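You operate a simulated robot arm through the tools that you are given. There is no shell and no other tool. Be economical: measure what you need, move in short steps, check, and stop when the job is done.

Carry out the task below with a simulated robot arm. There is one attempt and no reset: what you move stays moved.

JOB
Coat the deck of the desk box with polish and try its lid.
Fine: use the pad and the polish tin; stand the pad back and put the tin's lid on, then run the box lid all the way open and shut. Set down upright: polishing pad. A coat counts when it lies all over at full strength: go over it till it gets no stronger.

The check looks at the end state, three seconds after you hand in, the way a careful person would. Anything else that was tipped, shoved, dropped, spilled or broken makes it a failure. Lids that push on must go on centred and level and be pressed home; caps that screw on are set level and turned clockwise until they are tight.

ROBOT AND FRAMES
A 7-joint arm with a two-finger parallel gripper, fixed in place. Base frame: the origin is at the foot of the arm, x ahead of it, y to its left, z up; the work surface is at about z = 0. Readings come in cm, rad, newtons and seconds.
With the tool pointing down near the work surface it reaches from about 24 to 62 cm from the base axis. Its first joint turns from -1.152 to 1.152 rad. Payload 2.6 kg.
Tool frame: the origin (TCP) lies between the finger pads and is the grasp point; the fingertips stand 3 cm ahead of it; z points along the fingers, y is the line along which they close. Largest opening 9.4 cm; finger width 2.8, thickness 1; the body of the gripper, 5 by 9.6 cm, starts 5.5 cm behind the TCP.
Orientation is told as [roll, pitch, yaw] about the base's x, y, z axes, in that order, counted from this pose: with the fingers straight down and closing along the base's y, the tool's x points along the base's -x, its y along +y and its z along -z.

CONTROLS
- The arm moves only by the tool apply_moves. Its argument "targets" is a list of rows, each an object of numbers (a shift or turn left out is 0, a gripper value left out holds the last): "gripper": the gripper command, from -1 (fully open) to 1 (shut), values between in proportion; "dx", "dy", "dz": the shift along the tool's x, y, z in units of 500 mm (1.0 is 500 mm); "rx", "ry", "rz": the turn, a rotation vector about the tool's x, y, z in units of 180 degrees (1.0 is 180 degrees). In form: [{"gripper": .., "dx": .., "dy": .., "dz": .., "rx": .., "ry": .., "rz": ..}, ...]. A call has 1 to 8 rows; each row is the pose to reach, as a shift and turn from the pose commanded when the call began, along the tool's axes at that moment. A call with a number of a shift or a turn outside -1 to 1 is refused whole. Rows are played at 5 a second. More than 5 cm and 0.15 rad between two rows, or a gripper value outside its range, and nothing of the call is played. A pose out of reach is approached as far as the arm can. The call stops where the force on the tool passes 70 N (or 10 N more than at its start, if that is more) or the arm is blocked; 0.2 s more then pass. Each finger travels about 7.2 cm/s and halts on what it meets, pressing with about 32 N; the grip force reading is that of the motor and also rises with nothing between the fingers. The clock runs only during rows and for 0.2 s after the last one: add rows that repeat a pose to give the fingers time. It gives the time, the measured TCP pose, the force on the tool (base axes), the opening and the grip force at its end, in the units of the frame above (readings bear some noise), with the torque about the TCP (base axes, N m) and any sound that the robot's microphone picked up.
- Cameras (640 x 400 px; columns grow to the right, rows downward): "scene" is fixed at [4.94, 44.18, 57.12]; the picture's right is [-0.63, -0.77, 0.00], its down [-0.41, 0.33, -0.85] and it looks along [0.66, -0.54, -0.53] (base axes); focal length 325 px, centre (320, 200). "wrist" rides on the gripper at [7.6, 1.4, -10.2] in the tool frame; the picture's right is [-0.18, 0.98, 0.00], its down [-0.75, -0.14, -0.64] and it looks along [-0.63, -0.12, 0.77] (tool axes); focal length 243 px, centre (320, 200). There is no depth. A picture from a camera that has moved, and an enlarged one, comes with that camera's place and axes in the base frame and with its lens.
- grab_frame(camera): a new picture of that camera. The clock stands still meanwhile.
- enlarge(camera, box): a new picture of the part [left, top, right, bottom] of that camera's present view, enlarged. The clock stands still meanwhile.
- hand_in(): hands the job in; it is judged then, once.

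Work in short steps. Places have to be worked out from the pictures, the camera data and where the tool is seen: move nearer, look again, correct. Check each grasp and each placing, and mend what went wrong. You have 120 turns and 64 pictures in all, those below and enlarged ones among them. Open the gripper and draw the arm clear of the work before you hand the job in, unless the task says otherwise; then end with one line.

The tools are called after "Request:" as a command line: name --argument value ..., lists and objects as JSON in quotes. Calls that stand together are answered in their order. apply_moves: Moves the arm, as the interface text tells. Its arguments: {"type":"object","properties":{"targets":{"type":"array"}},"required":["targets"]} The other tools are called the same way: grab_frame (camera) takes a picture; enlarge (camera, box) takes an enlarged picture of a part of a camera's view; hand_in () hands the job in.

At the start:

```text
time: 0.0
tool_pos: [41.55, -9.28, 34.92]
tool_rot: [0.001, 0.0, -0.002]
ft_force: [0.1, -0.5, 0.2]
ft_torque: [0.02, 0.03, 0.01]
width: 9.4
grip_force: 0.2
```

scene: 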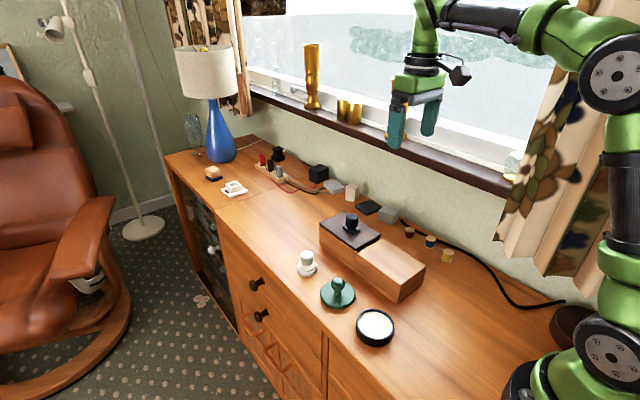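
wrist: 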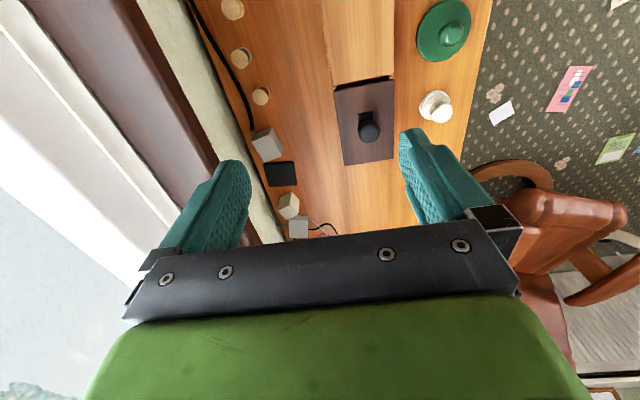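

The scene shows a box with a dark sliding lid (knob), a white-knobbed thing, a green knobbed disc and an open tin with a pale content. I look closer before moving.

Request:
enlarge --camera "scene" --box '[280, 190, 460, 360]'

Request:
enlarge --camera "wrist" --box '[180, 0, 500, 200]'

```text
2.35 times, centred on (370, 275) of scene
camera zoom: at [4.94, 44.18, 57.12], right [-0.63, -0.77, 0.0], down [-0.41, 0.33, -0.85], along [0.66, -0.54, -0.53], focal length 765 px, centre (202, 24)
```

zoom: 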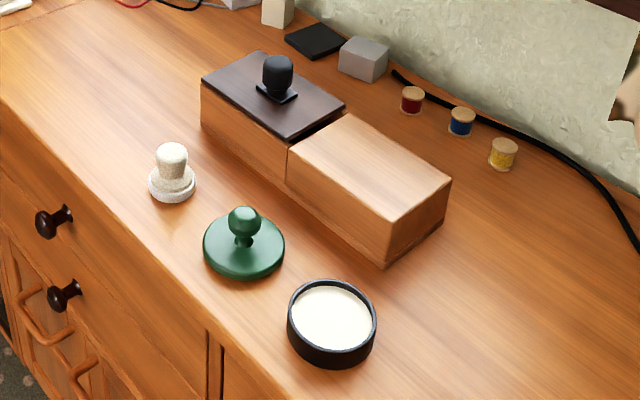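

```text
2.00 times, centred on (340, 100) of wrist
camera zoom: at [34.12, -8.03, 45.23], right [0.18, 0.98, 0.0], down [0.75, -0.14, 0.64], along [0.63, -0.12, -0.77], focal length 485 px, centre (280, 400)
```

zoom: 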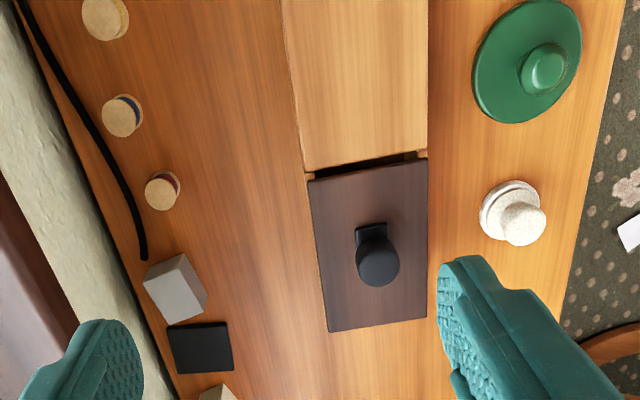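

I move the arm back toward the base to get a wrist view over the whole box, pad and tin.

Request:
apply_moves --targets '[{"gripper": -1, "dx": 0.09}, {"dx": 0.18}, {"dx": 0.24, "dy": 0.05}, {"dx": 0.24, "dy": 0.1}, {"dx": 0.24, "dy": 0.1}]'

Request:
grab_frame --camera "wrist"

```text
time: 1.2
tool_pos: [29.51, -4.26, 35.1]
tool_rot: [0.0, 0.0, -0.002]
ft_force: [-0.2, -0.6, 0.2]
ft_torque: [0.0, -0.03, 0.02]
width: 9.39
grip_force: 0.1
```

```text
59 pictures are left
camera wrist: at [21.93, -2.9, 45.3], right [0.19, 0.98, 0.0], down [0.75, -0.14, 0.64], along [0.63, -0.12, -0.77], focal length 243 px, centre (320, 200)
```

wrist: 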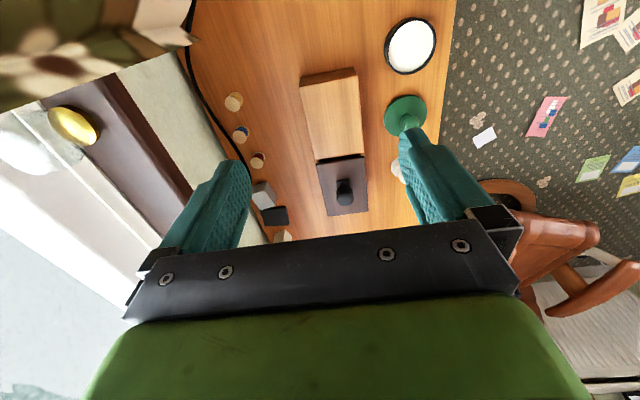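

Request:
enlarge --camera "wrist" --box '[260, 0, 460, 230]'

Request:
enlarge --camera "scene" --box '[310, 200, 430, 310]'

```text
1.74 times, centred on (360, 115) of wrist
camera zoom: at [21.93, -2.9, 45.3], right [0.19, 0.98, 0.0], down [0.75, -0.14, 0.64], along [0.63, -0.12, -0.77], focal length 422 px, centre (250, 348)
```

zoom: 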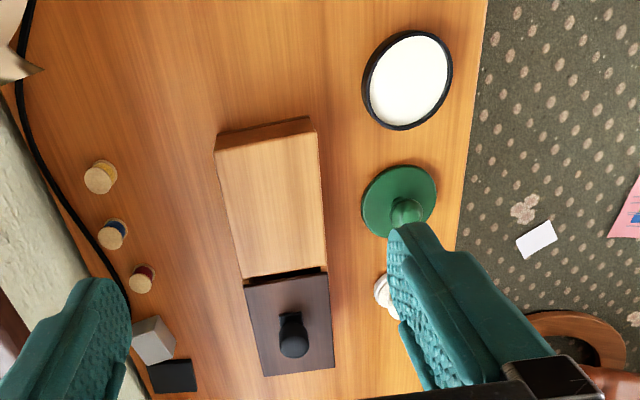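

```text
3.64 times, centred on (370, 255) of scene
camera zoom: at [4.94, 44.19, 57.12], right [-0.63, -0.77, 0.0], down [-0.41, 0.33, -0.85], along [0.66, -0.54, -0.53], focal length 1183 px, centre (138, 0)
```

zoom: 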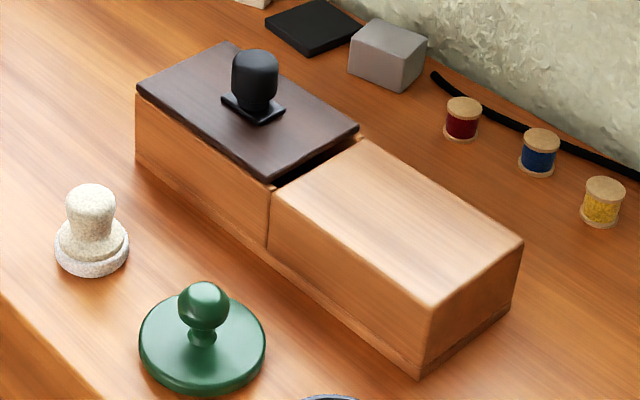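

Estimates: tin at (30.3, 9.1), its green lid at (41.6, 9.0), pad at (52.5, 9.1) about 5.5 tall, box deck x 32–45, y −8.4–0.5 at z≈5.8, dark lid x 45.5–59 with a knob at about (52.3, −4.8). I move above the pad to check.

Request:
apply_moves --targets '[{"dx": -0.066, "dy": 0.038, "dz": 0.04}, {"dx": -0.13, "dy": 0.077, "dz": 0.09}, {"dx": -0.196, "dy": 0.115, "dz": 0.14}, {"dx": -0.262, "dy": 0.153, "dz": 0.19}, {"dx": -0.328, "dy": 0.191, "dz": 0.24}, {"dx": -0.394, "dy": 0.23, "dz": 0.29}, {"dx": -0.46, "dy": 0.268, "dz": 0.34}, {"dx": -0.46, "dy": 0.268, "dz": 0.34}]'

Request:
grab_frame --camera "wrist"

Request:
enlarge --camera "scene" --box '[260, 180, 400, 310]'

```text
time: 3.0
tool_pos: [52.63, 9.0, 17.93]
tool_rot: [-0.002, 0.0, -0.001]
ft_force: [0.6, 0.0, -0.3]
ft_torque: [0.02, -0.01, -0.03]
width: 9.4
grip_force: 0.1
```

```text
56 pictures are left
camera wrist: at [45.05, 10.37, 28.15], right [0.19, 0.98, 0.0], down [0.75, -0.14, 0.64], along [0.63, -0.12, -0.77], focal length 243 px, centre (320, 200)
```

wrist: 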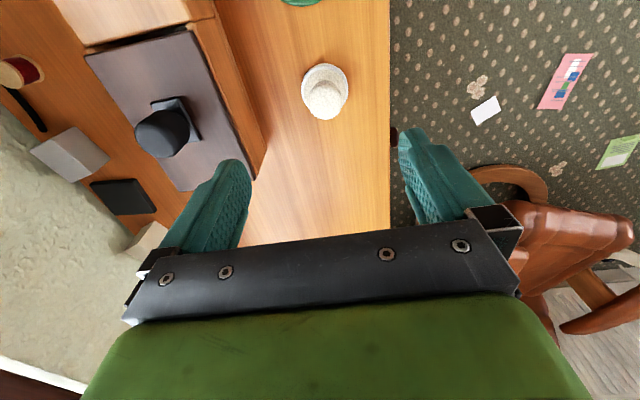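

```text
3.08 times, centred on (330, 245) of scene
camera zoom: at [4.94, 44.19, 57.12], right [-0.63, -0.77, 0.0], down [-0.41, 0.33, -0.85], along [0.66, -0.54, -0.53], focal length 1001 px, centre (289, 62)
```

zoom: 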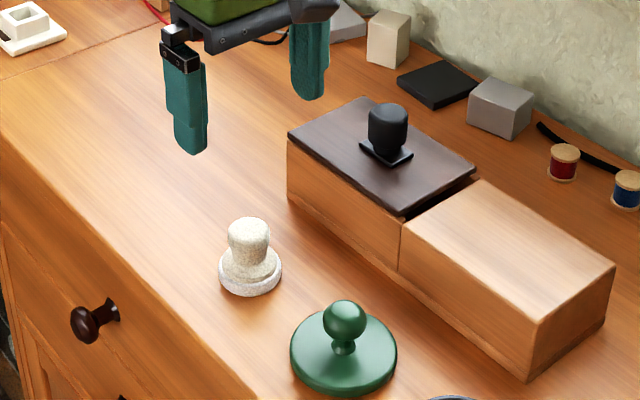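

The wrist view puts the pad at (52.7, 9.3), top near z 5.2. I centre, descend to TCP z≈4.6 and close.

Request:
apply_moves --targets '[{"dy": 0.006, "dz": 0.08}, {"dy": 0.006, "dz": 0.16}, {"dy": 0.006, "dz": 0.22}, {"dy": 0.006, "dz": 0.266}, {"dy": 0.006, "dz": 0.266}]'

Request:
enlarge --camera "scene" --box '[260, 180, 400, 310]'

```text
time: 4.2
tool_pos: [52.63, 9.28, 4.62]
tool_rot: [-0.001, 0.0, -0.001]
ft_force: [0.4, 0.1, -0.6]
ft_torque: [-0.01, -0.01, -0.02]
width: 9.38
grip_force: 0.0
```

```text
3.08 times, centred on (330, 245) of scene
camera zoom: at [4.94, 44.18, 57.12], right [-0.63, -0.77, 0.0], down [-0.41, 0.33, -0.85], along [0.66, -0.54, -0.53], focal length 1001 px, centre (289, 62)
```

zoom: 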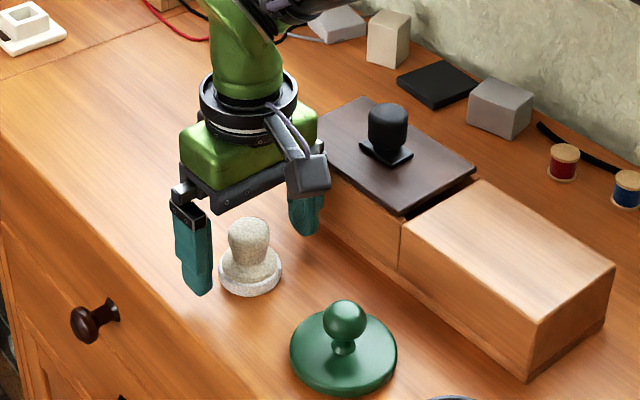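

The fingers straddle the handle well; I close.

Request:
apply_moves --targets '[{"gripper": -0.4}, {"gripper": 0.1}, {"gripper": 0.5}, {"gripper": 0.8}, {"gripper": 0.8}, {"gripper": 0.8}]'

Request:
enlarge --camera "scene" --box '[260, 180, 400, 310]'

```text
time: 5.6
tool_pos: [52.69, 9.17, 4.67]
tool_rot: [0.001, 0.0, 0.0]
ft_force: [0.2, -0.1, -0.8]
ft_torque: [0.03, 0.01, -0.01]
width: 4.77
grip_force: 32.2
```

```text
3.08 times, centred on (330, 245) of scene
camera zoom: at [4.94, 44.18, 57.12], right [-0.63, -0.77, 0.0], down [-0.41, 0.33, -0.85], along [0.66, -0.54, -0.53], focal length 1001 px, centre (289, 62)
```

zoom: 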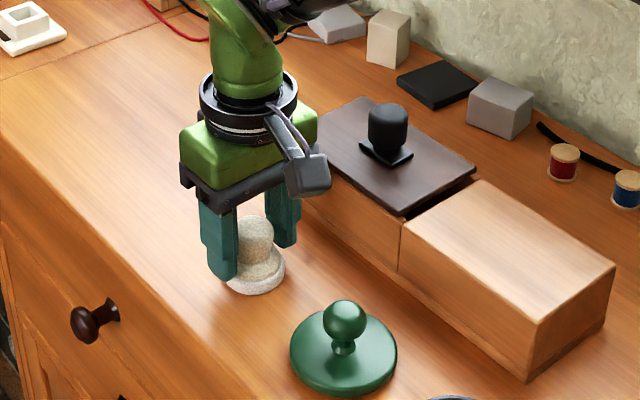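

Width 4.77 means the fingertips caught the base flange, not the handle. I open, rise about 1 cm and regrip on the handle.

Request:
apply_moves --targets '[{"gripper": 0.0}, {"gripper": -0.2}, {"gripper": -0.2, "dz": -0.01}, {"gripper": -0.2, "dz": -0.02}, {"gripper": 0.3, "dz": -0.02}, {"gripper": 0.8, "dz": -0.02}, {"gripper": 0.8, "dz": -0.02}, {"gripper": 0.8, "dz": -0.02}]'

Request:
enlarge --camera "scene" --box '[280, 220, 350, 290]'

```text
time: 7.4
tool_pos: [52.69, 9.25, 5.75]
tool_rot: [0.0, 0.001, -0.002]
ft_force: [-0.1, -1.0, 0.9]
ft_torque: [0.02, 0.01, -0.02]
width: 3.14
grip_force: 32.0
```

```text
5.71 times, centred on (315, 255) of scene
camera zoom: at [4.94, 44.18, 57.12], right [-0.63, -0.77, 0.0], down [-0.41, 0.33, -0.85], along [0.66, -0.54, -0.53], focal length 1859 px, centre (349, -114)
```

zoom: 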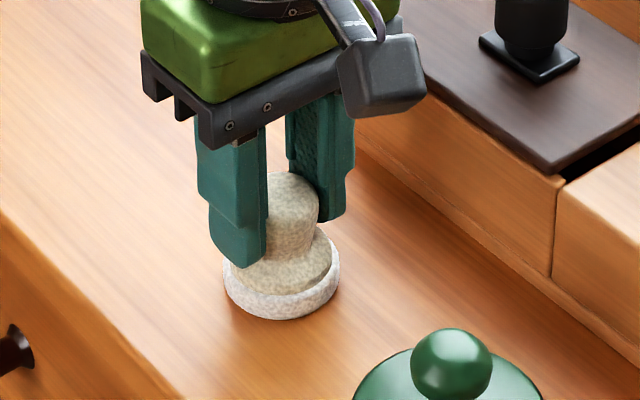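

Now gripping the handle (3.14 wide); pad face lies 5.7 cm below TCP. I lift 10 cm and check.

Request:
apply_moves --targets '[{"dz": -0.06}, {"dz": -0.13}, {"dz": -0.2}, {"dz": -0.2, "dx": 0.08}, {"dz": -0.2, "dx": 0.16}, {"dz": -0.2, "dx": 0.24}, {"dz": -0.2, "dx": 0.28}, {"dz": -0.2, "dx": 0.28}]'

Request:
grab_frame --camera "wrist"

Request:
grab_frame --camera "scene"

```text
time: 9.2
tool_pos: [38.61, 9.39, 15.66]
tool_rot: [0.0, 0.0, 0.0]
ft_force: [0.7, 0.6, -0.9]
ft_torque: [0.0, -0.03, -0.03]
width: 3.14
grip_force: 31.6
```

```text
51 pictures are left
camera wrist: at [31.13, 10.68, 26.01], right [0.18, 0.98, 0.0], down [0.75, -0.14, 0.64], along [0.63, -0.12, -0.77], focal length 243 px, centre (320, 200)
```

wrist: 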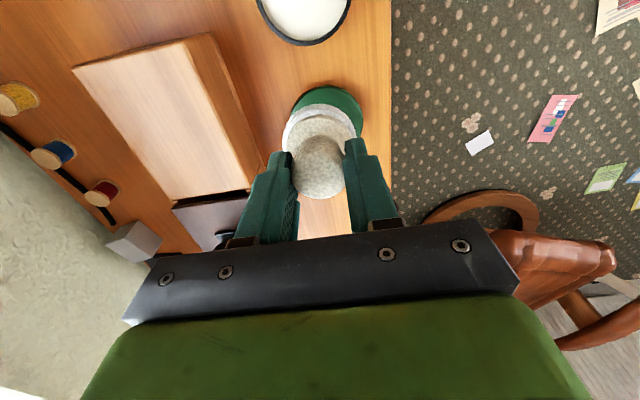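

```text
50 pictures are left
```

scene: 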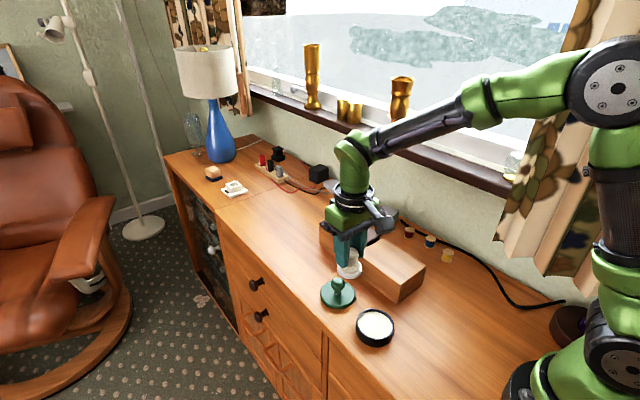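

Pad held straight. I move above the tin (30.3, 9.1) and look.

Request:
apply_moves --targets '[{"dx": 0.08, "dy": -0.005}, {"dx": 0.166, "dy": -0.005}, {"dx": 0.166, "dy": -0.005, "dz": 0.05}, {"dx": 0.166, "dy": -0.005, "dz": 0.09}, {"dx": 0.166, "dy": -0.005, "dz": 0.09}]'

Request:
enlarge --camera "scene" --box '[310, 240, 430, 360]'

Request:
grab_frame --camera "wrist"

```text
time: 10.4
tool_pos: [30.37, 8.91, 11.0]
tool_rot: [0.0, -0.001, -0.001]
ft_force: [1.0, -0.9, -0.6]
ft_torque: [-0.01, 0.02, -0.02]
width: 3.15
grip_force: 31.7
```

```text
3.33 times, centred on (370, 300) of scene
camera zoom: at [4.94, 44.18, 57.12], right [-0.63, -0.77, 0.0], down [-0.41, 0.33, -0.85], along [0.66, -0.54, -0.53], focal length 1084 px, centre (153, -133)
```

zoom: 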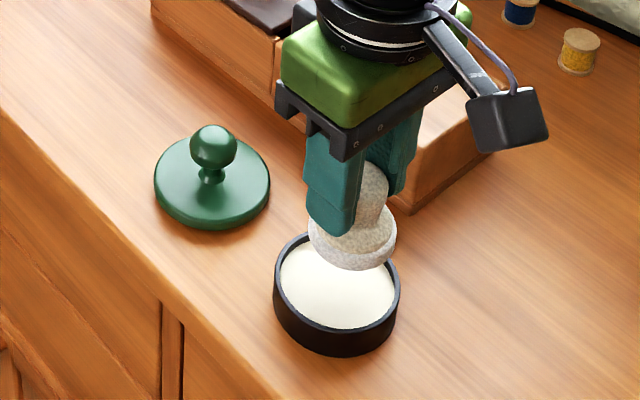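

```text
48 pictures are left
camera wrist: at [22.83, 10.27, 21.33], right [0.19, 0.98, 0.0], down [0.75, -0.14, 0.64], along [0.63, -0.12, -0.77], focal length 243 px, centre (320, 200)
```

wrist: 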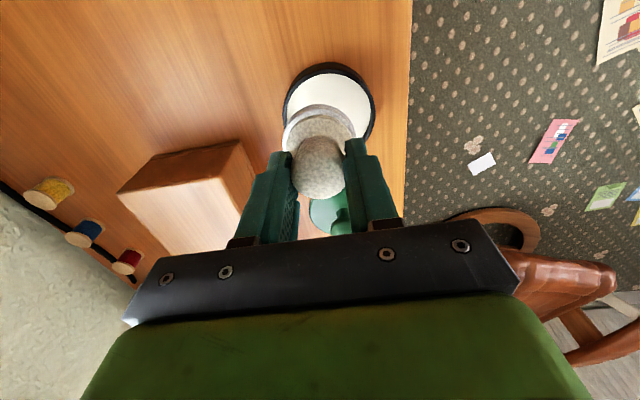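

By both views the pad sits about 0.7 cm short in y relative to the tin's centre. I shift +0.7 y and lower to just above the rim, then check.

Request:
apply_moves --targets '[{"dx": -0.002, "dy": 0.014}, {"dx": -0.002, "dy": 0.014, "dz": 0.03}, {"dx": -0.002, "dy": 0.014, "dz": 0.055}, {"dx": -0.002, "dy": 0.014, "dz": 0.055}]'

Request:
enlarge --camera "scene" --box '[335, 270, 415, 350]'

Request:
enlarge --camera "wrist" --box '[240, 40, 420, 210]'

```text
time: 11.4
tool_pos: [30.48, 9.86, 8.34]
tool_rot: [0.0, 0.0, -0.001]
ft_force: [0.2, 0.0, -0.6]
ft_torque: [-0.03, 0.02, 0.0]
width: 3.12
grip_force: 32.5
```

```text
5.00 times, centred on (375, 310) of scene
camera zoom: at [4.94, 44.18, 57.12], right [-0.63, -0.77, 0.0], down [-0.41, 0.33, -0.85], along [0.66, -0.54, -0.53], focal length 1626 px, centre (45, -350)
```

zoom: 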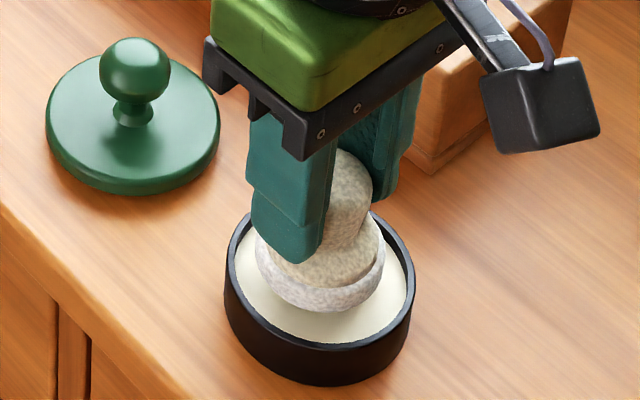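

```text
2.35 times, centred on (330, 125) of wrist
camera zoom: at [22.94, 11.13, 18.67], right [0.18, 0.98, 0.0], down [0.75, -0.14, 0.64], along [0.63, -0.12, -0.77], focal length 571 px, centre (296, 376)
```

zoom: 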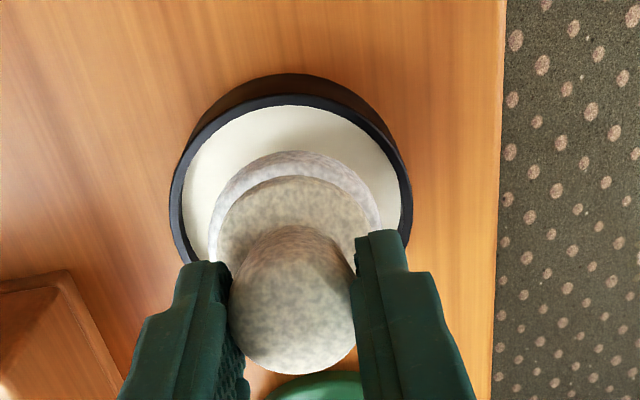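

Pad is centred over the polish in both views. I lower in small steps until it touches.

Request:
apply_moves --targets '[{"dz": 0.006}, {"dz": 0.012}, {"dz": 0.018}, {"dz": 0.022}]'

```text
time: 12.4
tool_pos: [30.49, 9.72, 7.22]
tool_rot: [-0.001, -0.001, -0.002]
ft_force: [-8.8, -3.7, 27.1]
ft_torque: [-0.19, 0.52, 0.01]
width: 3.11
grip_force: 32.1
```

Contact at pad-face z≈1.5 with 27 N. I ease slightly and look.

Request:
apply_moves --targets '[{"dz": -0.002}, {"dz": -0.003}]'

Request:
enlarge --camera "scene" --box '[335, 270, 415, 350]'

```text
time: 13.0
tool_pos: [30.47, 9.81, 7.36]
tool_rot: [0.001, 0.0, 0.003]
ft_force: [0.7, 1.2, 1.7]
ft_torque: [0.08, -0.08, 0.01]
width: 3.14
grip_force: 32.2
```

```text
5.00 times, centred on (375, 310) of scene
camera zoom: at [4.94, 44.18, 57.12], right [-0.63, -0.77, 0.0], down [-0.41, 0.33, -0.85], along [0.66, -0.54, -0.53], focal length 1626 px, centre (45, -350)
```

zoom: 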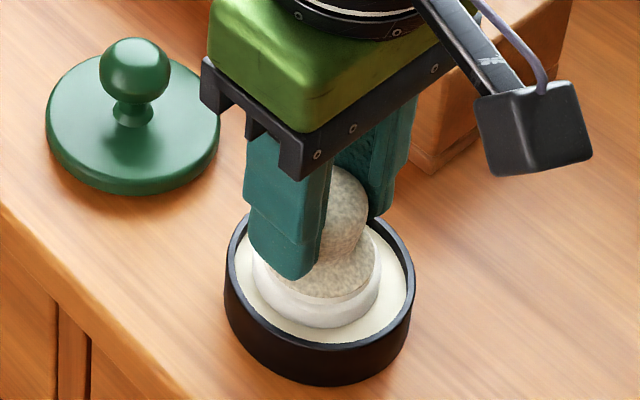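

The pad's face has taken polish. I lift out and move above the middle of the deck.

Request:
apply_moves --targets '[{"dz": -0.05}, {"dz": -0.12}, {"dz": -0.16}, {"dz": -0.16, "dx": -0.04, "dy": -0.07}, {"dz": -0.16, "dx": -0.08, "dy": -0.14}, {"dz": -0.16, "dx": -0.12, "dy": -0.21}, {"dz": -0.13, "dx": -0.164, "dy": -0.27}, {"dz": -0.11, "dx": -0.164, "dy": -0.27}]'

Request:
enlarge --camera "scene" --box '[320, 200, 440, 320]'

Request:
grab_frame --camera "wrist"

```text
time: 14.8
tool_pos: [38.68, -3.91, 12.89]
tool_rot: [0.001, 0.001, -0.003]
ft_force: [-1.1, -0.2, -0.4]
ft_torque: [-0.02, 0.0, -0.02]
width: 3.13
grip_force: 31.9
```

```text
3.33 times, centred on (380, 260) of scene
camera zoom: at [4.95, 44.18, 57.12], right [-0.63, -0.77, 0.0], down [-0.41, 0.33, -0.85], along [0.66, -0.54, -0.53], focal length 1084 px, centre (120, 0)
```

zoom: 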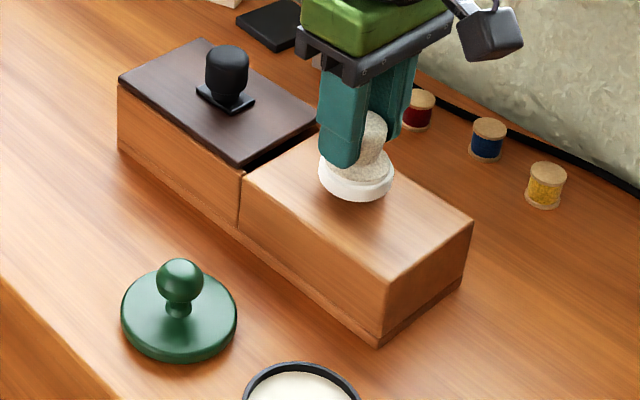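

```text
43 pictures are left
camera wrist: at [31.17, -2.47, 23.18], right [0.19, 0.98, 0.0], down [0.75, -0.14, 0.64], along [0.63, -0.12, -0.77], focal length 243 px, centre (320, 200)
```

wrist: 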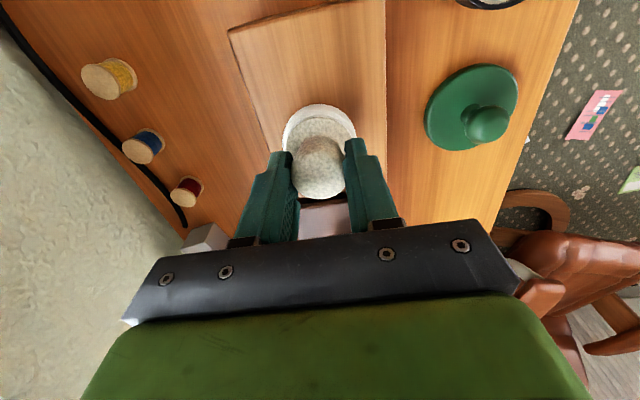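

Pad is above the deck, loaded. I lower slowly to contact.

Request:
apply_moves --targets '[{"dz": 0.012}, {"dz": 0.018}, {"dz": 0.022}, {"dz": 0.026}]'

```text
time: 15.8
tool_pos: [38.66, -3.85, 11.73]
tool_rot: [0.001, -0.003, -0.003]
ft_force: [-11.0, -1.6, 30.9]
ft_torque: [-0.1, 0.6, -0.04]
width: 3.16
grip_force: 32.3
```

Contact at TCP z≈11.75 (deck z≈6.0), 31 N. I ease to a light press and stroke toward the near end along the middle.

Request:
apply_moves --targets '[{"dz": -0.0015}, {"dx": 0.02, "dz": -0.0015}, {"dx": 0.04, "dz": -0.0015}, {"dx": 0.06, "dz": -0.0015}, {"dx": 0.082, "dz": -0.0015}, {"dx": 0.06, "dz": -0.0015}, {"dx": 0.03, "dz": -0.0015}, {"dx": 0.0, "dz": -0.0015}]'

Request:
enlarge --camera "scene" --box '[320, 200, 440, 320]'

```text
time: 17.6
tool_pos: [38.46, -3.69, 11.77]
tool_rot: [0.0, 0.001, 0.0]
ft_force: [-10.4, 1.9, 20.2]
ft_torque: [-0.06, 0.2, -0.03]
width: 3.15
grip_force: 31.8
```

```text
3.33 times, centred on (380, 260) of scene
camera zoom: at [4.93, 44.19, 57.12], right [-0.63, -0.77, 0.0], down [-0.41, 0.33, -0.85], along [0.66, -0.54, -0.53], focal length 1084 px, centre (120, 0)
```

zoom: 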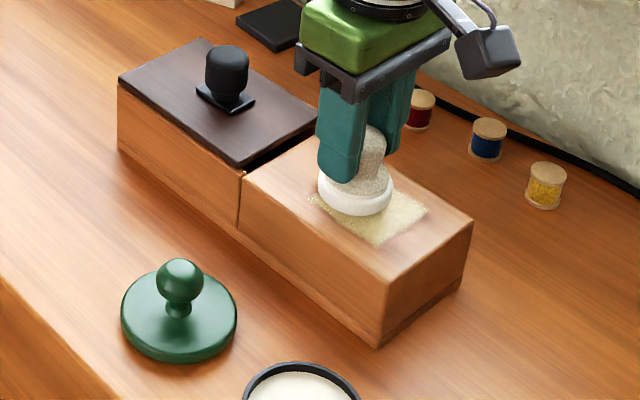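

The pad leaves a yellowish coat trace. It ended about 2.6 cm short of the near edge, so I stroke to the end with a dwell and compare.

Request:
apply_moves --targets '[{"dx": 0.02}, {"dx": 0.04}, {"dx": 0.06}, {"dx": 0.08}, {"dx": 0.09}, {"dx": 0.09}, {"dx": 0.09}]'

Request:
enlarge --camera "scene" --box '[340, 220, 440, 320]'

```text
time: 19.2
tool_pos: [34.22, -3.71, 11.82]
tool_rot: [-0.001, -0.002, -0.001]
ft_force: [5.0, 0.0, 12.8]
ft_torque: [0.04, -0.13, 0.01]
width: 3.14
grip_force: 31.5
```

```text
4.00 times, centred on (390, 270) of scene
camera zoom: at [4.94, 44.19, 57.12], right [-0.63, -0.77, 0.0], down [-0.41, 0.33, -0.85], along [0.66, -0.54, -0.53], focal length 1301 px, centre (40, -80)
```

zoom: 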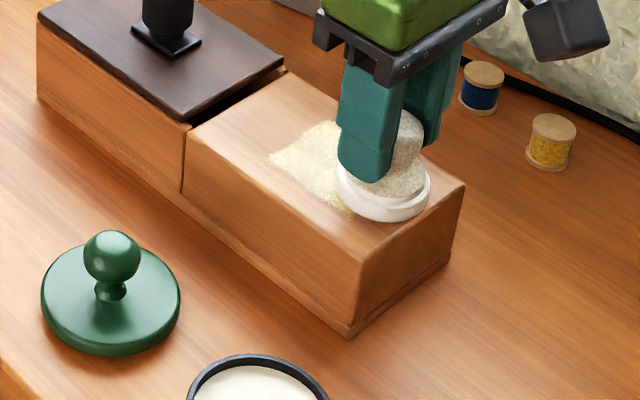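

Pad is near the deck's near end. I stroke toward the far end slowly.

Request:
apply_moves --targets '[{"dx": 0.01}, {"dx": -0.02}, {"dx": -0.05}, {"dx": -0.08}, {"dx": -0.11}, {"dx": -0.14}, {"dx": -0.166}, {"dx": -0.166}]'

Request:
enlarge --camera "scene" --box '[340, 220, 440, 320]'

```text
time: 21.0
tool_pos: [42.45, -3.7, 11.81]
tool_rot: [0.0, -0.002, 0.001]
ft_force: [-6.9, 0.3, 19.6]
ft_torque: [0.0, 0.07, 0.0]
width: 3.12
grip_force: 32.2
```

```text
4.00 times, centred on (390, 270) of scene
camera zoom: at [4.93, 44.19, 57.12], right [-0.63, -0.77, 0.0], down [-0.41, 0.33, -0.85], along [0.66, -0.54, -0.53], focal length 1301 px, centre (40, -80)
```

zoom: 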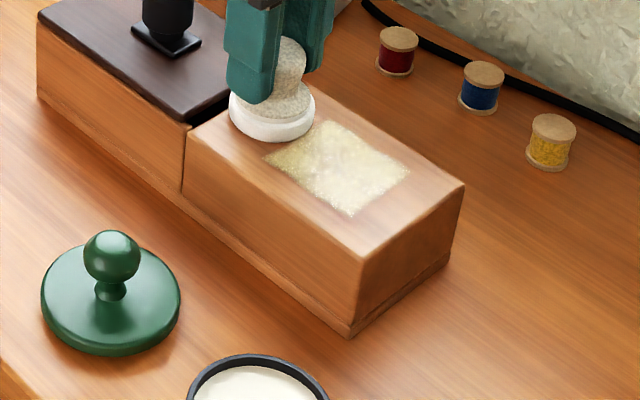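

The trace has straight ends at x≈34.4, which hints at a bounded coat area. I test by shifting +y 2 cm and stroking back.

Request:
apply_moves --targets '[{"dy": 0.02}, {"dy": 0.04}, {"dy": 0.04, "dx": 0.03}, {"dy": 0.04, "dx": 0.06}, {"dy": 0.04, "dx": 0.09}, {"dy": 0.04, "dx": 0.12}, {"dy": 0.04, "dx": 0.15}, {"dy": 0.04, "dx": 0.17}]'

Request:
enlarge --camera "scene" --box '[340, 220, 440, 320]'

```text
time: 22.8
tool_pos: [34.01, -1.8, 11.81]
tool_rot: [0.0, -0.001, -0.002]
ft_force: [5.6, 0.9, 10.0]
ft_torque: [0.02, -0.25, 0.0]
width: 3.12
grip_force: 32.3
```

```text
4.00 times, centred on (390, 270) of scene
camera zoom: at [4.94, 44.18, 57.12], right [-0.63, -0.77, 0.0], down [-0.41, 0.33, -0.85], along [0.66, -0.54, -0.53], focal length 1301 px, centre (40, -80)
```

zoom: 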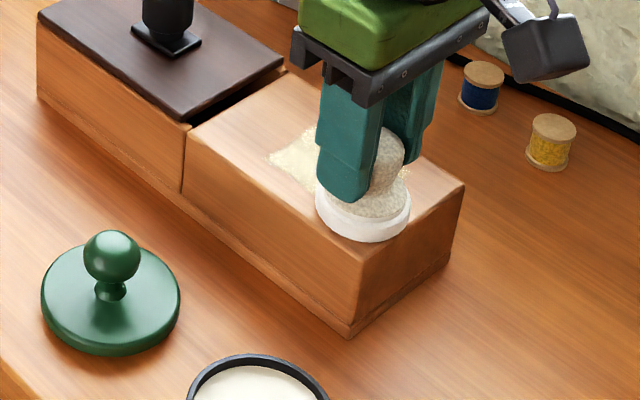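

The patch boundary didn't move, so the coat area seems to be a rectangle inside the deck. I do a lane on the −y side, back to the far end.

Request:
apply_moves --targets '[{"dy": -0.025}, {"dy": -0.05}, {"dy": -0.078}, {"dy": -0.078, "dx": -0.03}, {"dy": -0.078, "dx": -0.06}, {"dy": -0.078, "dx": -0.1}, {"dy": -0.078, "dx": -0.14}, {"dy": -0.078, "dx": -0.172}]'

Request:
apply_moves --targets '[{"dy": 0.03}, {"dy": 0.06}, {"dy": 0.075}, {"dy": 0.07, "dx": 0.03}, {"dy": 0.05, "dx": 0.03}, {"dy": 0.02, "dx": 0.03}, {"dy": 0.0, "dx": 0.03}, {"dy": 0.0, "dx": 0.03, "dz": -0.05}]'

Request:
apply_moves --targets '[{"dz": -0.05}, {"dz": -0.08, "dy": 0.05}, {"dz": -0.1, "dy": 0.12}, {"dz": -0.1, "dy": 0.2}, {"dz": -0.1, "dy": 0.26}]'

Request:
enlarge --camera "scene" --box '[340, 220, 440, 320]'

```text
time: 24.6
tool_pos: [42.38, -5.6, 11.75]
tool_rot: [0.002, -0.002, 0.001]
ft_force: [-13.0, -0.2, 27.8]
ft_torque: [-0.03, 0.26, -0.03]
width: 3.15
grip_force: 32.3
```

```text
time: 26.4
tool_pos: [40.88, -5.84, 14.11]
tool_rot: [0.0, 0.004, -0.002]
ft_force: [0.1, -0.3, -0.5]
ft_torque: [0.0, 0.01, -0.01]
width: 3.13
grip_force: 32.1
```

```text
time: 27.6
tool_pos: [40.81, 7.36, 19.33]
tool_rot: [0.0, 0.002, -0.002]
ft_force: [-0.4, -0.7, -0.8]
ft_torque: [0.03, 0.01, -0.02]
width: 3.14
grip_force: 31.9
```

```text
4.00 times, centred on (390, 270) of scene
camera zoom: at [4.94, 44.18, 57.12], right [-0.63, -0.77, 0.0], down [-0.41, 0.33, -0.85], along [0.66, -0.54, -0.53], focal length 1301 px, centre (40, -80)
```

zoom: 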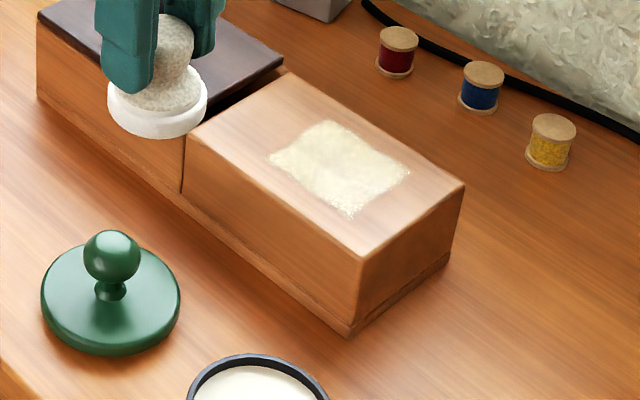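

The coat seems confined to a rectangle about 6×5 cm. I look closely at the strength and edges.

Request:
enlarge --camera "scene" --box '[380, 242, 450, 290]'

Request:
enlarge --camera "scene" --box '[385, 240, 455, 300]'

```text
8.33 times, centred on (415, 266) of scene
camera zoom: at [4.94, 44.18, 57.12], right [-0.63, -0.77, 0.0], down [-0.41, 0.33, -0.85], along [0.66, -0.54, -0.53], focal length 2710 px, centre (-472, -350)
```

zoom: 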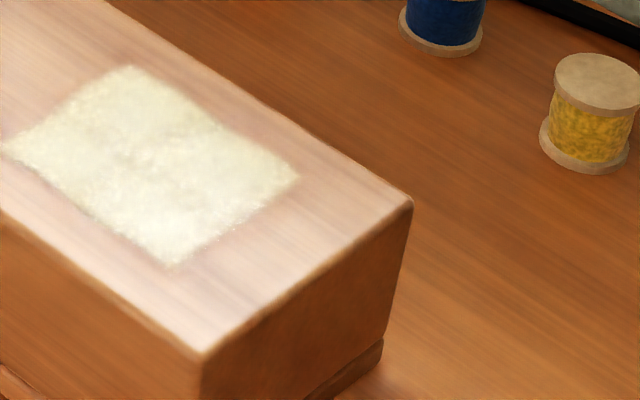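

```text
6.67 times, centred on (420, 270) of scene
camera zoom: at [4.94, 44.18, 57.12], right [-0.63, -0.77, 0.0], down [-0.41, 0.33, -0.85], along [0.66, -0.54, -0.53], focal length 2168 px, centre (-347, -267)
```

zoom: 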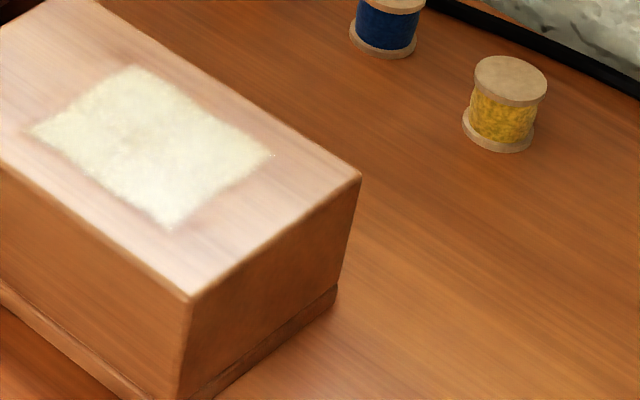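

Coat looks fairly uniform with thinner edges. I reload the pad in the tin, then go over everything again to see whether it strengthens or spreads.

Request:
apply_moves --targets '[{"dx": 0.07, "dy": 0.02}, {"dx": 0.14, "dy": 0.049}, {"dx": 0.206, "dy": 0.049}, {"dx": 0.206, "dy": 0.049, "dz": 0.08}, {"dx": 0.206, "dy": 0.049, "dz": 0.16}, {"dx": 0.206, "dy": 0.049, "dz": 0.21}, {"dx": 0.206, "dy": 0.049, "dz": 0.21}]'

Request:
apply_moves --targets '[{"dz": 0.01}, {"dz": 0.02}, {"dz": 0.028}, {"dz": 0.032}, {"dz": 0.032}]'

```text
time: 29.2
tool_pos: [30.79, 9.83, 8.81]
tool_rot: [0.001, -0.001, -0.001]
ft_force: [-0.1, 0.9, -0.1]
ft_torque: [0.01, 0.01, -0.01]
width: 3.14
grip_force: 32.0
```

```text
time: 30.4
tool_pos: [30.79, 9.86, 7.29]
tool_rot: [0.0, -0.001, -0.005]
ft_force: [-13.3, -3.2, 43.2]
ft_torque: [-0.16, 0.56, -0.03]
width: 3.14
grip_force: 32.0
```

Loaded again. I lift and move above the deck's near +y corner.

Request:
apply_moves --targets '[{"dz": -0.06}, {"dz": -0.12}, {"dz": -0.16}, {"dz": -0.16, "dx": -0.03, "dy": -0.08}, {"dz": -0.16, "dx": -0.06, "dy": -0.16}, {"dz": -0.16, "dx": -0.072, "dy": -0.225}, {"dz": -0.11, "dx": -0.072, "dy": -0.225}, {"dz": -0.1, "dx": -0.072, "dy": -0.225}]'

Request:
apply_moves --targets '[{"dz": 0.005}, {"dz": 0.009}, {"dz": 0.011}, {"dz": 0.011}]'

```text
time: 32.2
tool_pos: [34.4, -1.6, 12.03]
tool_rot: [-0.002, -0.001, -0.001]
ft_force: [-0.6, 0.8, -1.5]
ft_torque: [0.05, -0.01, 0.03]
width: 3.12
grip_force: 32.5
```

```text
time: 33.2
tool_pos: [34.46, -1.47, 11.73]
tool_rot: [0.0, -0.006, -0.004]
ft_force: [-19.7, -6.7, 54.3]
ft_torque: [-0.16, 0.54, -0.1]
width: 3.11
grip_force: 31.7
```

54 N is more than needed; I ease and run lanes over the deck.

Request:
apply_moves --targets '[{"dz": -0.0035}, {"dz": -0.0035, "dx": -0.025}, {"dz": -0.0035, "dx": -0.05}, {"dz": -0.0035, "dx": -0.075}, {"dz": -0.0035, "dx": -0.1}, {"dz": -0.0035, "dx": -0.125}, {"dz": -0.0035, "dx": -0.16}, {"dz": -0.0035, "dx": -0.16, "dy": -0.02}]'

Request:
apply_moves --targets '[{"dy": -0.02}, {"dx": 0.025, "dy": -0.02}, {"dx": 0.05, "dy": -0.02}, {"dx": 0.075, "dy": -0.02}, {"dx": 0.1, "dy": -0.02}, {"dx": 0.125, "dy": -0.02}, {"dx": 0.16, "dy": -0.02}, {"dx": 0.16, "dy": -0.05}]'

Request:
apply_moves --targets '[{"dy": -0.01}, {"dx": -0.025, "dy": -0.012}, {"dx": -0.05, "dy": -0.012}, {"dx": -0.075, "dy": -0.012}, {"dx": -0.1, "dy": -0.012}, {"dx": -0.125, "dy": -0.012}, {"dx": -0.16, "dy": -0.012}, {"dx": -0.16, "dy": -0.012}]'

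Request:
enlarge --camera "scene" --box '[370, 220, 450, 300]'

```text
time: 35.0
tool_pos: [42.39, -2.45, 11.76]
tool_rot: [0.003, -0.005, 0.002]
ft_force: [3.2, 8.1, 14.5]
ft_torque: [0.41, -0.42, 0.12]
width: 3.13
grip_force: 31.6
```

```text
time: 36.8
tool_pos: [34.35, -4.78, 11.77]
tool_rot: [0.0, 0.001, -0.002]
ft_force: [0.0, 7.2, 15.2]
ft_torque: [0.27, -0.12, 0.05]
width: 3.12
grip_force: 31.9
```

```text
time: 38.6
tool_pos: [42.23, -5.68, 11.73]
tool_rot: [0.0, -0.002, 0.0]
ft_force: [-9.2, 0.0, 18.8]
ft_torque: [0.05, 0.21, 0.02]
width: 3.14
grip_force: 32.0
```

```text
5.00 times, centred on (410, 260) of scene
camera zoom: at [4.93, 44.19, 57.12], right [-0.63, -0.77, 0.0], down [-0.41, 0.33, -0.85], along [0.66, -0.54, -0.53], focal length 1626 px, centre (-130, -100)
```

zoom: 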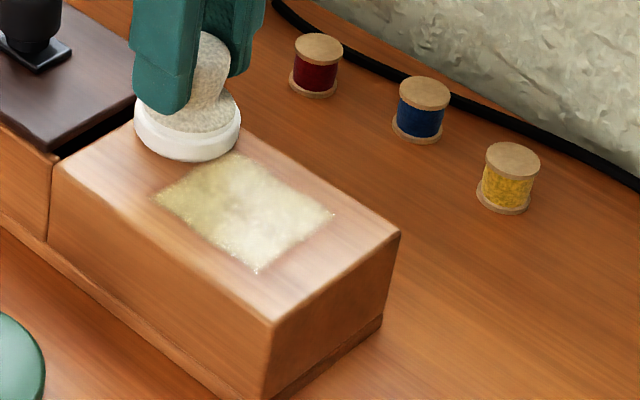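

The boundary hasn't grown, so the area is that rectangle; I go over it more, with particular care at its edges.

Request:
apply_moves --targets '[{"dx": 0.03, "dy": 0.0}, {"dx": 0.03, "dy": 0.025}, {"dx": 0.03, "dy": 0.05}, {"dx": 0.03, "dy": 0.08}, {"dx": 0.065, "dy": 0.08}, {"dx": 0.065, "dy": 0.05}, {"dx": 0.065, "dy": 0.025}, {"dx": 0.065, "dy": 0.0}]'

Request:
apply_moves --targets '[{"dx": 0.03, "dy": 0.0}, {"dx": 0.03, "dy": 0.025}, {"dx": 0.03, "dy": 0.05}, {"dx": 0.03, "dy": 0.08}, {"dx": 0.065, "dy": 0.08}, {"dx": 0.065, "dy": 0.05}, {"dx": 0.065, "dy": 0.025}, {"dx": 0.065, "dy": 0.0}]'

Request:
apply_moves --targets '[{"dx": 0.03, "dy": 0.0}, {"dx": 0.03, "dy": 0.025}, {"dx": 0.03, "dy": 0.05}, {"dx": 0.03, "dy": 0.08}, {"dx": -0.02, "dy": 0.08}, {"dx": -0.06, "dy": 0.08}, {"dx": -0.09, "dy": 0.08, "dz": -0.03}, {"dx": -0.09, "dy": 0.16, "dz": -0.1}]'

Request:
apply_moves --targets '[{"dy": 0.08, "dz": -0.04}, {"dy": 0.15, "dz": -0.06}, {"dy": 0.18, "dz": -0.06}]'

Request:
enlarge --camera "scene" --box '[370, 220, 450, 300]'

```text
time: 40.4
tool_pos: [39.18, -5.41, 11.76]
tool_rot: [0.003, -0.002, -0.001]
ft_force: [-0.9, 13.7, 29.8]
ft_torque: [0.39, 0.14, -0.07]
width: 3.13
grip_force: 31.8
```

```text
time: 42.2
tool_pos: [35.98, -5.36, 11.76]
tool_rot: [0.002, -0.001, -0.002]
ft_force: [-0.8, 13.1, 28.9]
ft_torque: [0.39, 0.08, -0.06]
width: 3.12
grip_force: 32.1
```

```text
refused: row 8 steps farther than a row can; nothing moved
```

```text
time: 43.0
tool_pos: [36.01, 3.4, 14.75]
tool_rot: [0.0, 0.002, -0.002]
ft_force: [1.7, 0.7, -0.4]
ft_torque: [0.01, 0.0, 0.0]
width: 3.13
grip_force: 32.0
```

```text
5.00 times, centred on (410, 260) of scene
camera zoom: at [4.94, 44.18, 57.12], right [-0.63, -0.77, 0.0], down [-0.41, 0.33, -0.85], along [0.66, -0.54, -0.53], focal length 1626 px, centre (-130, -100)
```

zoom: 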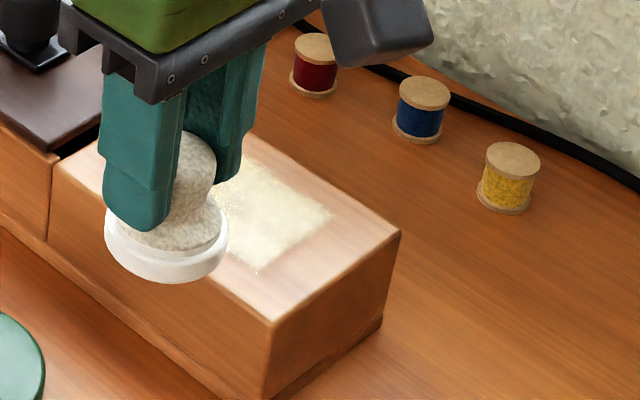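

The third call was refused and the lift played; harmless. I move aside to view the whole patch.

Request:
apply_moves --targets '[{"dy": 0.05, "dz": -0.03}, {"dy": 0.09, "dz": -0.08, "dx": -0.06}, {"dy": 0.12, "dz": -0.1, "dx": -0.12}, {"dy": 0.12, "dz": -0.1, "dx": -0.18}, {"dy": 0.12, "dz": -0.1, "dx": -0.24}]'

Request:
enlarge --camera "scene" --box '[385, 235, 445, 280]'

```text
time: 44.2
tool_pos: [47.98, 9.52, 19.86]
tool_rot: [0.001, -0.001, -0.001]
ft_force: [-0.3, 1.0, -0.8]
ft_torque: [0.01, -0.03, -0.02]
width: 3.14
grip_force: 32.4
```

```text
8.89 times, centred on (415, 258) of scene
camera zoom: at [4.94, 44.18, 57.12], right [-0.63, -0.77, 0.0], down [-0.41, 0.33, -0.85], along [0.66, -0.54, -0.53], focal length 2891 px, centre (-524, -311)
```

zoom: 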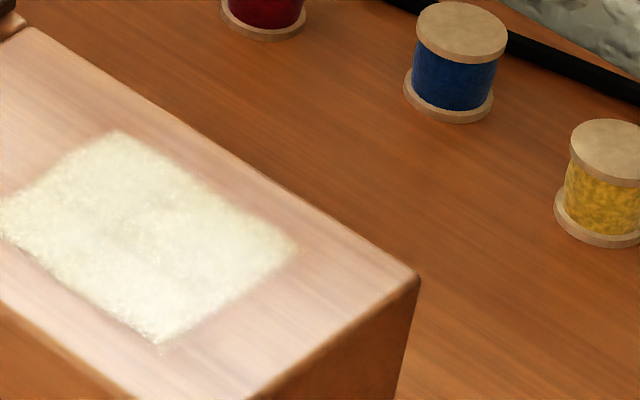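

I take a glare-free wrist view from above the deck.

Request:
apply_moves --targets '[{"dz": -0.08, "dy": -0.05}, {"dz": -0.08, "dy": -0.12, "dx": 0.05}, {"dz": -0.08, "dy": -0.19, "dx": 0.1}, {"dz": -0.08, "dy": -0.26, "dx": 0.15}, {"dz": -0.08, "dy": -0.26, "dx": 0.15}]'

Request:
enlarge --camera "wrist" --box '[230, 0, 430, 125]'

```text
time: 45.4
tool_pos: [40.24, -3.42, 23.54]
tool_rot: [0.0, 0.0, 0.0]
ft_force: [0.2, 0.3, -0.8]
ft_torque: [-0.04, -0.01, -0.03]
width: 3.14
grip_force: 32.2
```

```text
3.20 times, centred on (330, 62) of wrist
camera zoom: at [32.68, -2.09, 33.86], right [0.18, 0.98, 0.0], down [0.75, -0.14, 0.64], along [0.63, -0.12, -0.77], focal length 776 px, centre (288, 640)
```

zoom: 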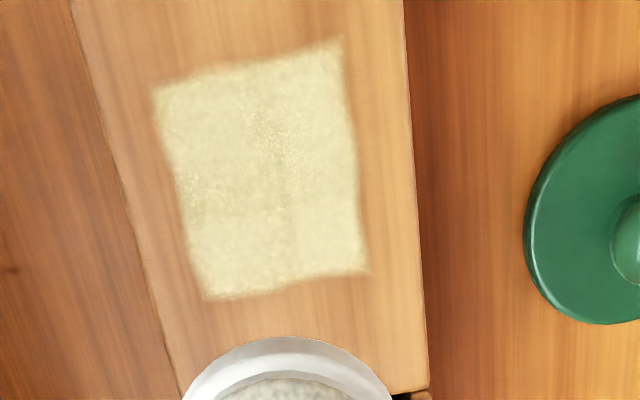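

The coat is a clean rectangle centred about (37.1, −4.0), slightly speckled in the middle. I go over it again, including the middle.

Request:
apply_moves --targets '[{"dx": 0.03, "dz": 0.08}, {"dx": 0.058, "dz": 0.15}, {"dx": 0.058, "dz": 0.2}, {"dx": 0.058, "dz": 0.228}, {"dx": 0.058, "dz": 0.235}, {"dx": 0.058, "dz": 0.237}]'

```text
time: 46.8
tool_pos: [37.46, -3.54, 11.8]
tool_rot: [0.0, 0.001, -0.002]
ft_force: [-1.3, 0.4, 3.6]
ft_torque: [0.01, -0.01, -0.02]
width: 3.13
grip_force: 32.2
```

Request:
apply_moves --targets '[{"dz": 0.003}, {"dz": 0.003, "dx": 0.03}, {"dz": 0.003, "dx": 0.06}, {"dz": 0.003, "dx": 0.03, "dy": -0.01}, {"dz": 0.003, "dx": 0.0, "dy": -0.01}, {"dz": 0.003, "dx": -0.03, "dy": -0.01}, {"dz": 0.003, "dx": -0.06, "dy": -0.02}, {"dz": 0.003, "dx": -0.03, "dy": -0.03}]'

Request:
apply_moves --targets '[{"dx": 0.03}, {"dx": 0.06}, {"dx": 0.09}, {"dx": 0.09, "dy": 0.04}, {"dx": 0.06, "dy": 0.04}, {"dx": 0.03, "dy": 0.04}, {"dx": 0.0, "dy": 0.04}, {"dx": -0.03, "dy": 0.04}]'

Request:
apply_moves --targets '[{"dx": 0.0, "dy": 0.02}, {"dx": 0.03, "dy": 0.02}, {"dx": 0.06, "dy": 0.02}, {"dx": 0.09, "dy": 0.02}, {"dx": 0.12, "dy": 0.02}, {"dx": 0.12, "dy": 0.0}, {"dx": 0.09, "dy": 0.0}, {"dx": 0.06, "dy": 0.0}]'

Request:
apply_moves --targets '[{"dx": -0.03, "dy": 0.0}, {"dx": -0.06, "dy": 0.0}, {"dx": -0.06, "dy": -0.03}, {"dx": -0.03, "dy": -0.03}, {"dx": 0.0, "dy": -0.03}, {"dx": 0.03, "dy": -0.03}, {"dx": 0.06, "dy": -0.03}, {"dx": 0.06, "dy": -0.01}]'

Request:
apply_moves --targets '[{"dz": -0.04}, {"dz": -0.1, "dx": -0.03}, {"dz": -0.17, "dx": -0.07}, {"dz": -0.23, "dx": -0.11}, {"dz": -0.23, "dx": -0.12}]'

Request:
enlarge --camera "wrist" --box '[230, 0, 430, 125]'

```text
time: 48.6
tool_pos: [39.29, -5.08, 11.76]
tool_rot: [-0.003, -0.003, 0.001]
ft_force: [4.0, 0.9, 8.8]
ft_torque: [0.06, -0.29, 0.04]
width: 3.11
grip_force: 32.1
```

```text
time: 50.4
tool_pos: [40.54, -2.9, 11.72]
tool_rot: [0.001, 0.0, -0.003]
ft_force: [-10.2, -0.4, 22.4]
ft_torque: [-0.05, 0.32, -0.05]
width: 3.13
grip_force: 32.1
```

```text
time: 52.2
tool_pos: [37.51, -3.11, 11.79]
tool_rot: [-0.002, 0.0, -0.003]
ft_force: [-19.9, -5.0, 42.1]
ft_torque: [-0.14, 0.75, -0.01]
width: 3.15
grip_force: 32.0
```

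```text
time: 54.0
tool_pos: [34.39, -3.68, 11.79]
tool_rot: [-0.002, 0.001, -0.003]
ft_force: [-0.9, -8.7, 15.9]
ft_torque: [-0.33, -0.05, -0.03]
width: 3.11
grip_force: 32.0
```

```text
time: 55.2
tool_pos: [40.54, -3.51, 23.2]
tool_rot: [0.001, 0.002, 0.0]
ft_force: [0.3, -0.4, -1.1]
ft_torque: [0.0, -0.01, -0.02]
width: 3.15
grip_force: 31.9
```

```text
3.20 times, centred on (330, 62) of wrist
camera zoom: at [32.99, -2.17, 33.48], right [0.18, 0.98, 0.0], down [0.75, -0.14, 0.64], along [0.63, -0.12, -0.77], focal length 776 px, centre (288, 640)
```

zoom: 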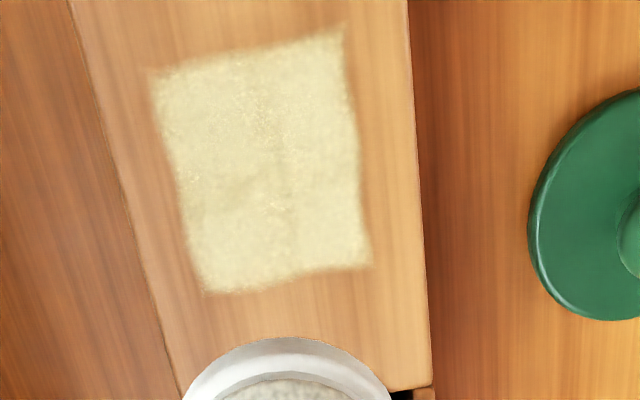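

Stronger and nearly uniform. To be sure it is saturated I reload once more and do another full round.

Request:
apply_moves --targets '[{"dx": 0.05, "dy": 0.067}, {"dx": 0.1, "dy": 0.133}, {"dx": 0.15, "dy": 0.2}, {"dx": 0.199, "dy": 0.266}, {"dx": 0.199, "dy": 0.266, "dz": 0.09}, {"dx": 0.199, "dy": 0.266, "dz": 0.18}, {"dx": 0.199, "dy": 0.266, "dz": 0.25}, {"dx": 0.199, "dy": 0.266, "dz": 0.285}]'

Request:
apply_moves --targets '[{"dz": 0.01}, {"dz": 0.02}, {"dz": 0.027}, {"dz": 0.031}]'

Request:
apply_moves --targets '[{"dz": -0.06}, {"dz": -0.12}, {"dz": -0.16}, {"dz": -0.16, "dx": -0.03, "dy": -0.08}, {"dz": -0.16, "dx": -0.07, "dy": -0.16}, {"dz": -0.16, "dx": -0.08, "dy": -0.225}, {"dz": -0.12, "dx": -0.08, "dy": -0.235}, {"dz": -0.1, "dx": -0.08, "dy": -0.235}]'

```text
time: 57.0
tool_pos: [30.4, 9.84, 9.02]
tool_rot: [0.002, 0.0, -0.001]
ft_force: [-0.3, -0.1, -0.9]
ft_torque: [0.04, 0.0, -0.01]
width: 3.1
grip_force: 31.8
```

```text
time: 58.0
tool_pos: [30.4, 9.77, 7.41]
tool_rot: [0.0, 0.0, 0.001]
ft_force: [-0.5, -0.1, -0.6]
ft_torque: [-0.01, -0.02, -0.01]
width: 3.15
grip_force: 32.1
```

```text
time: 59.8
tool_pos: [34.54, -1.98, 12.45]
tool_rot: [-0.001, 0.0, -0.001]
ft_force: [0.2, -0.3, -1.2]
ft_torque: [0.0, -0.01, -0.02]
width: 3.13
grip_force: 32.4
```

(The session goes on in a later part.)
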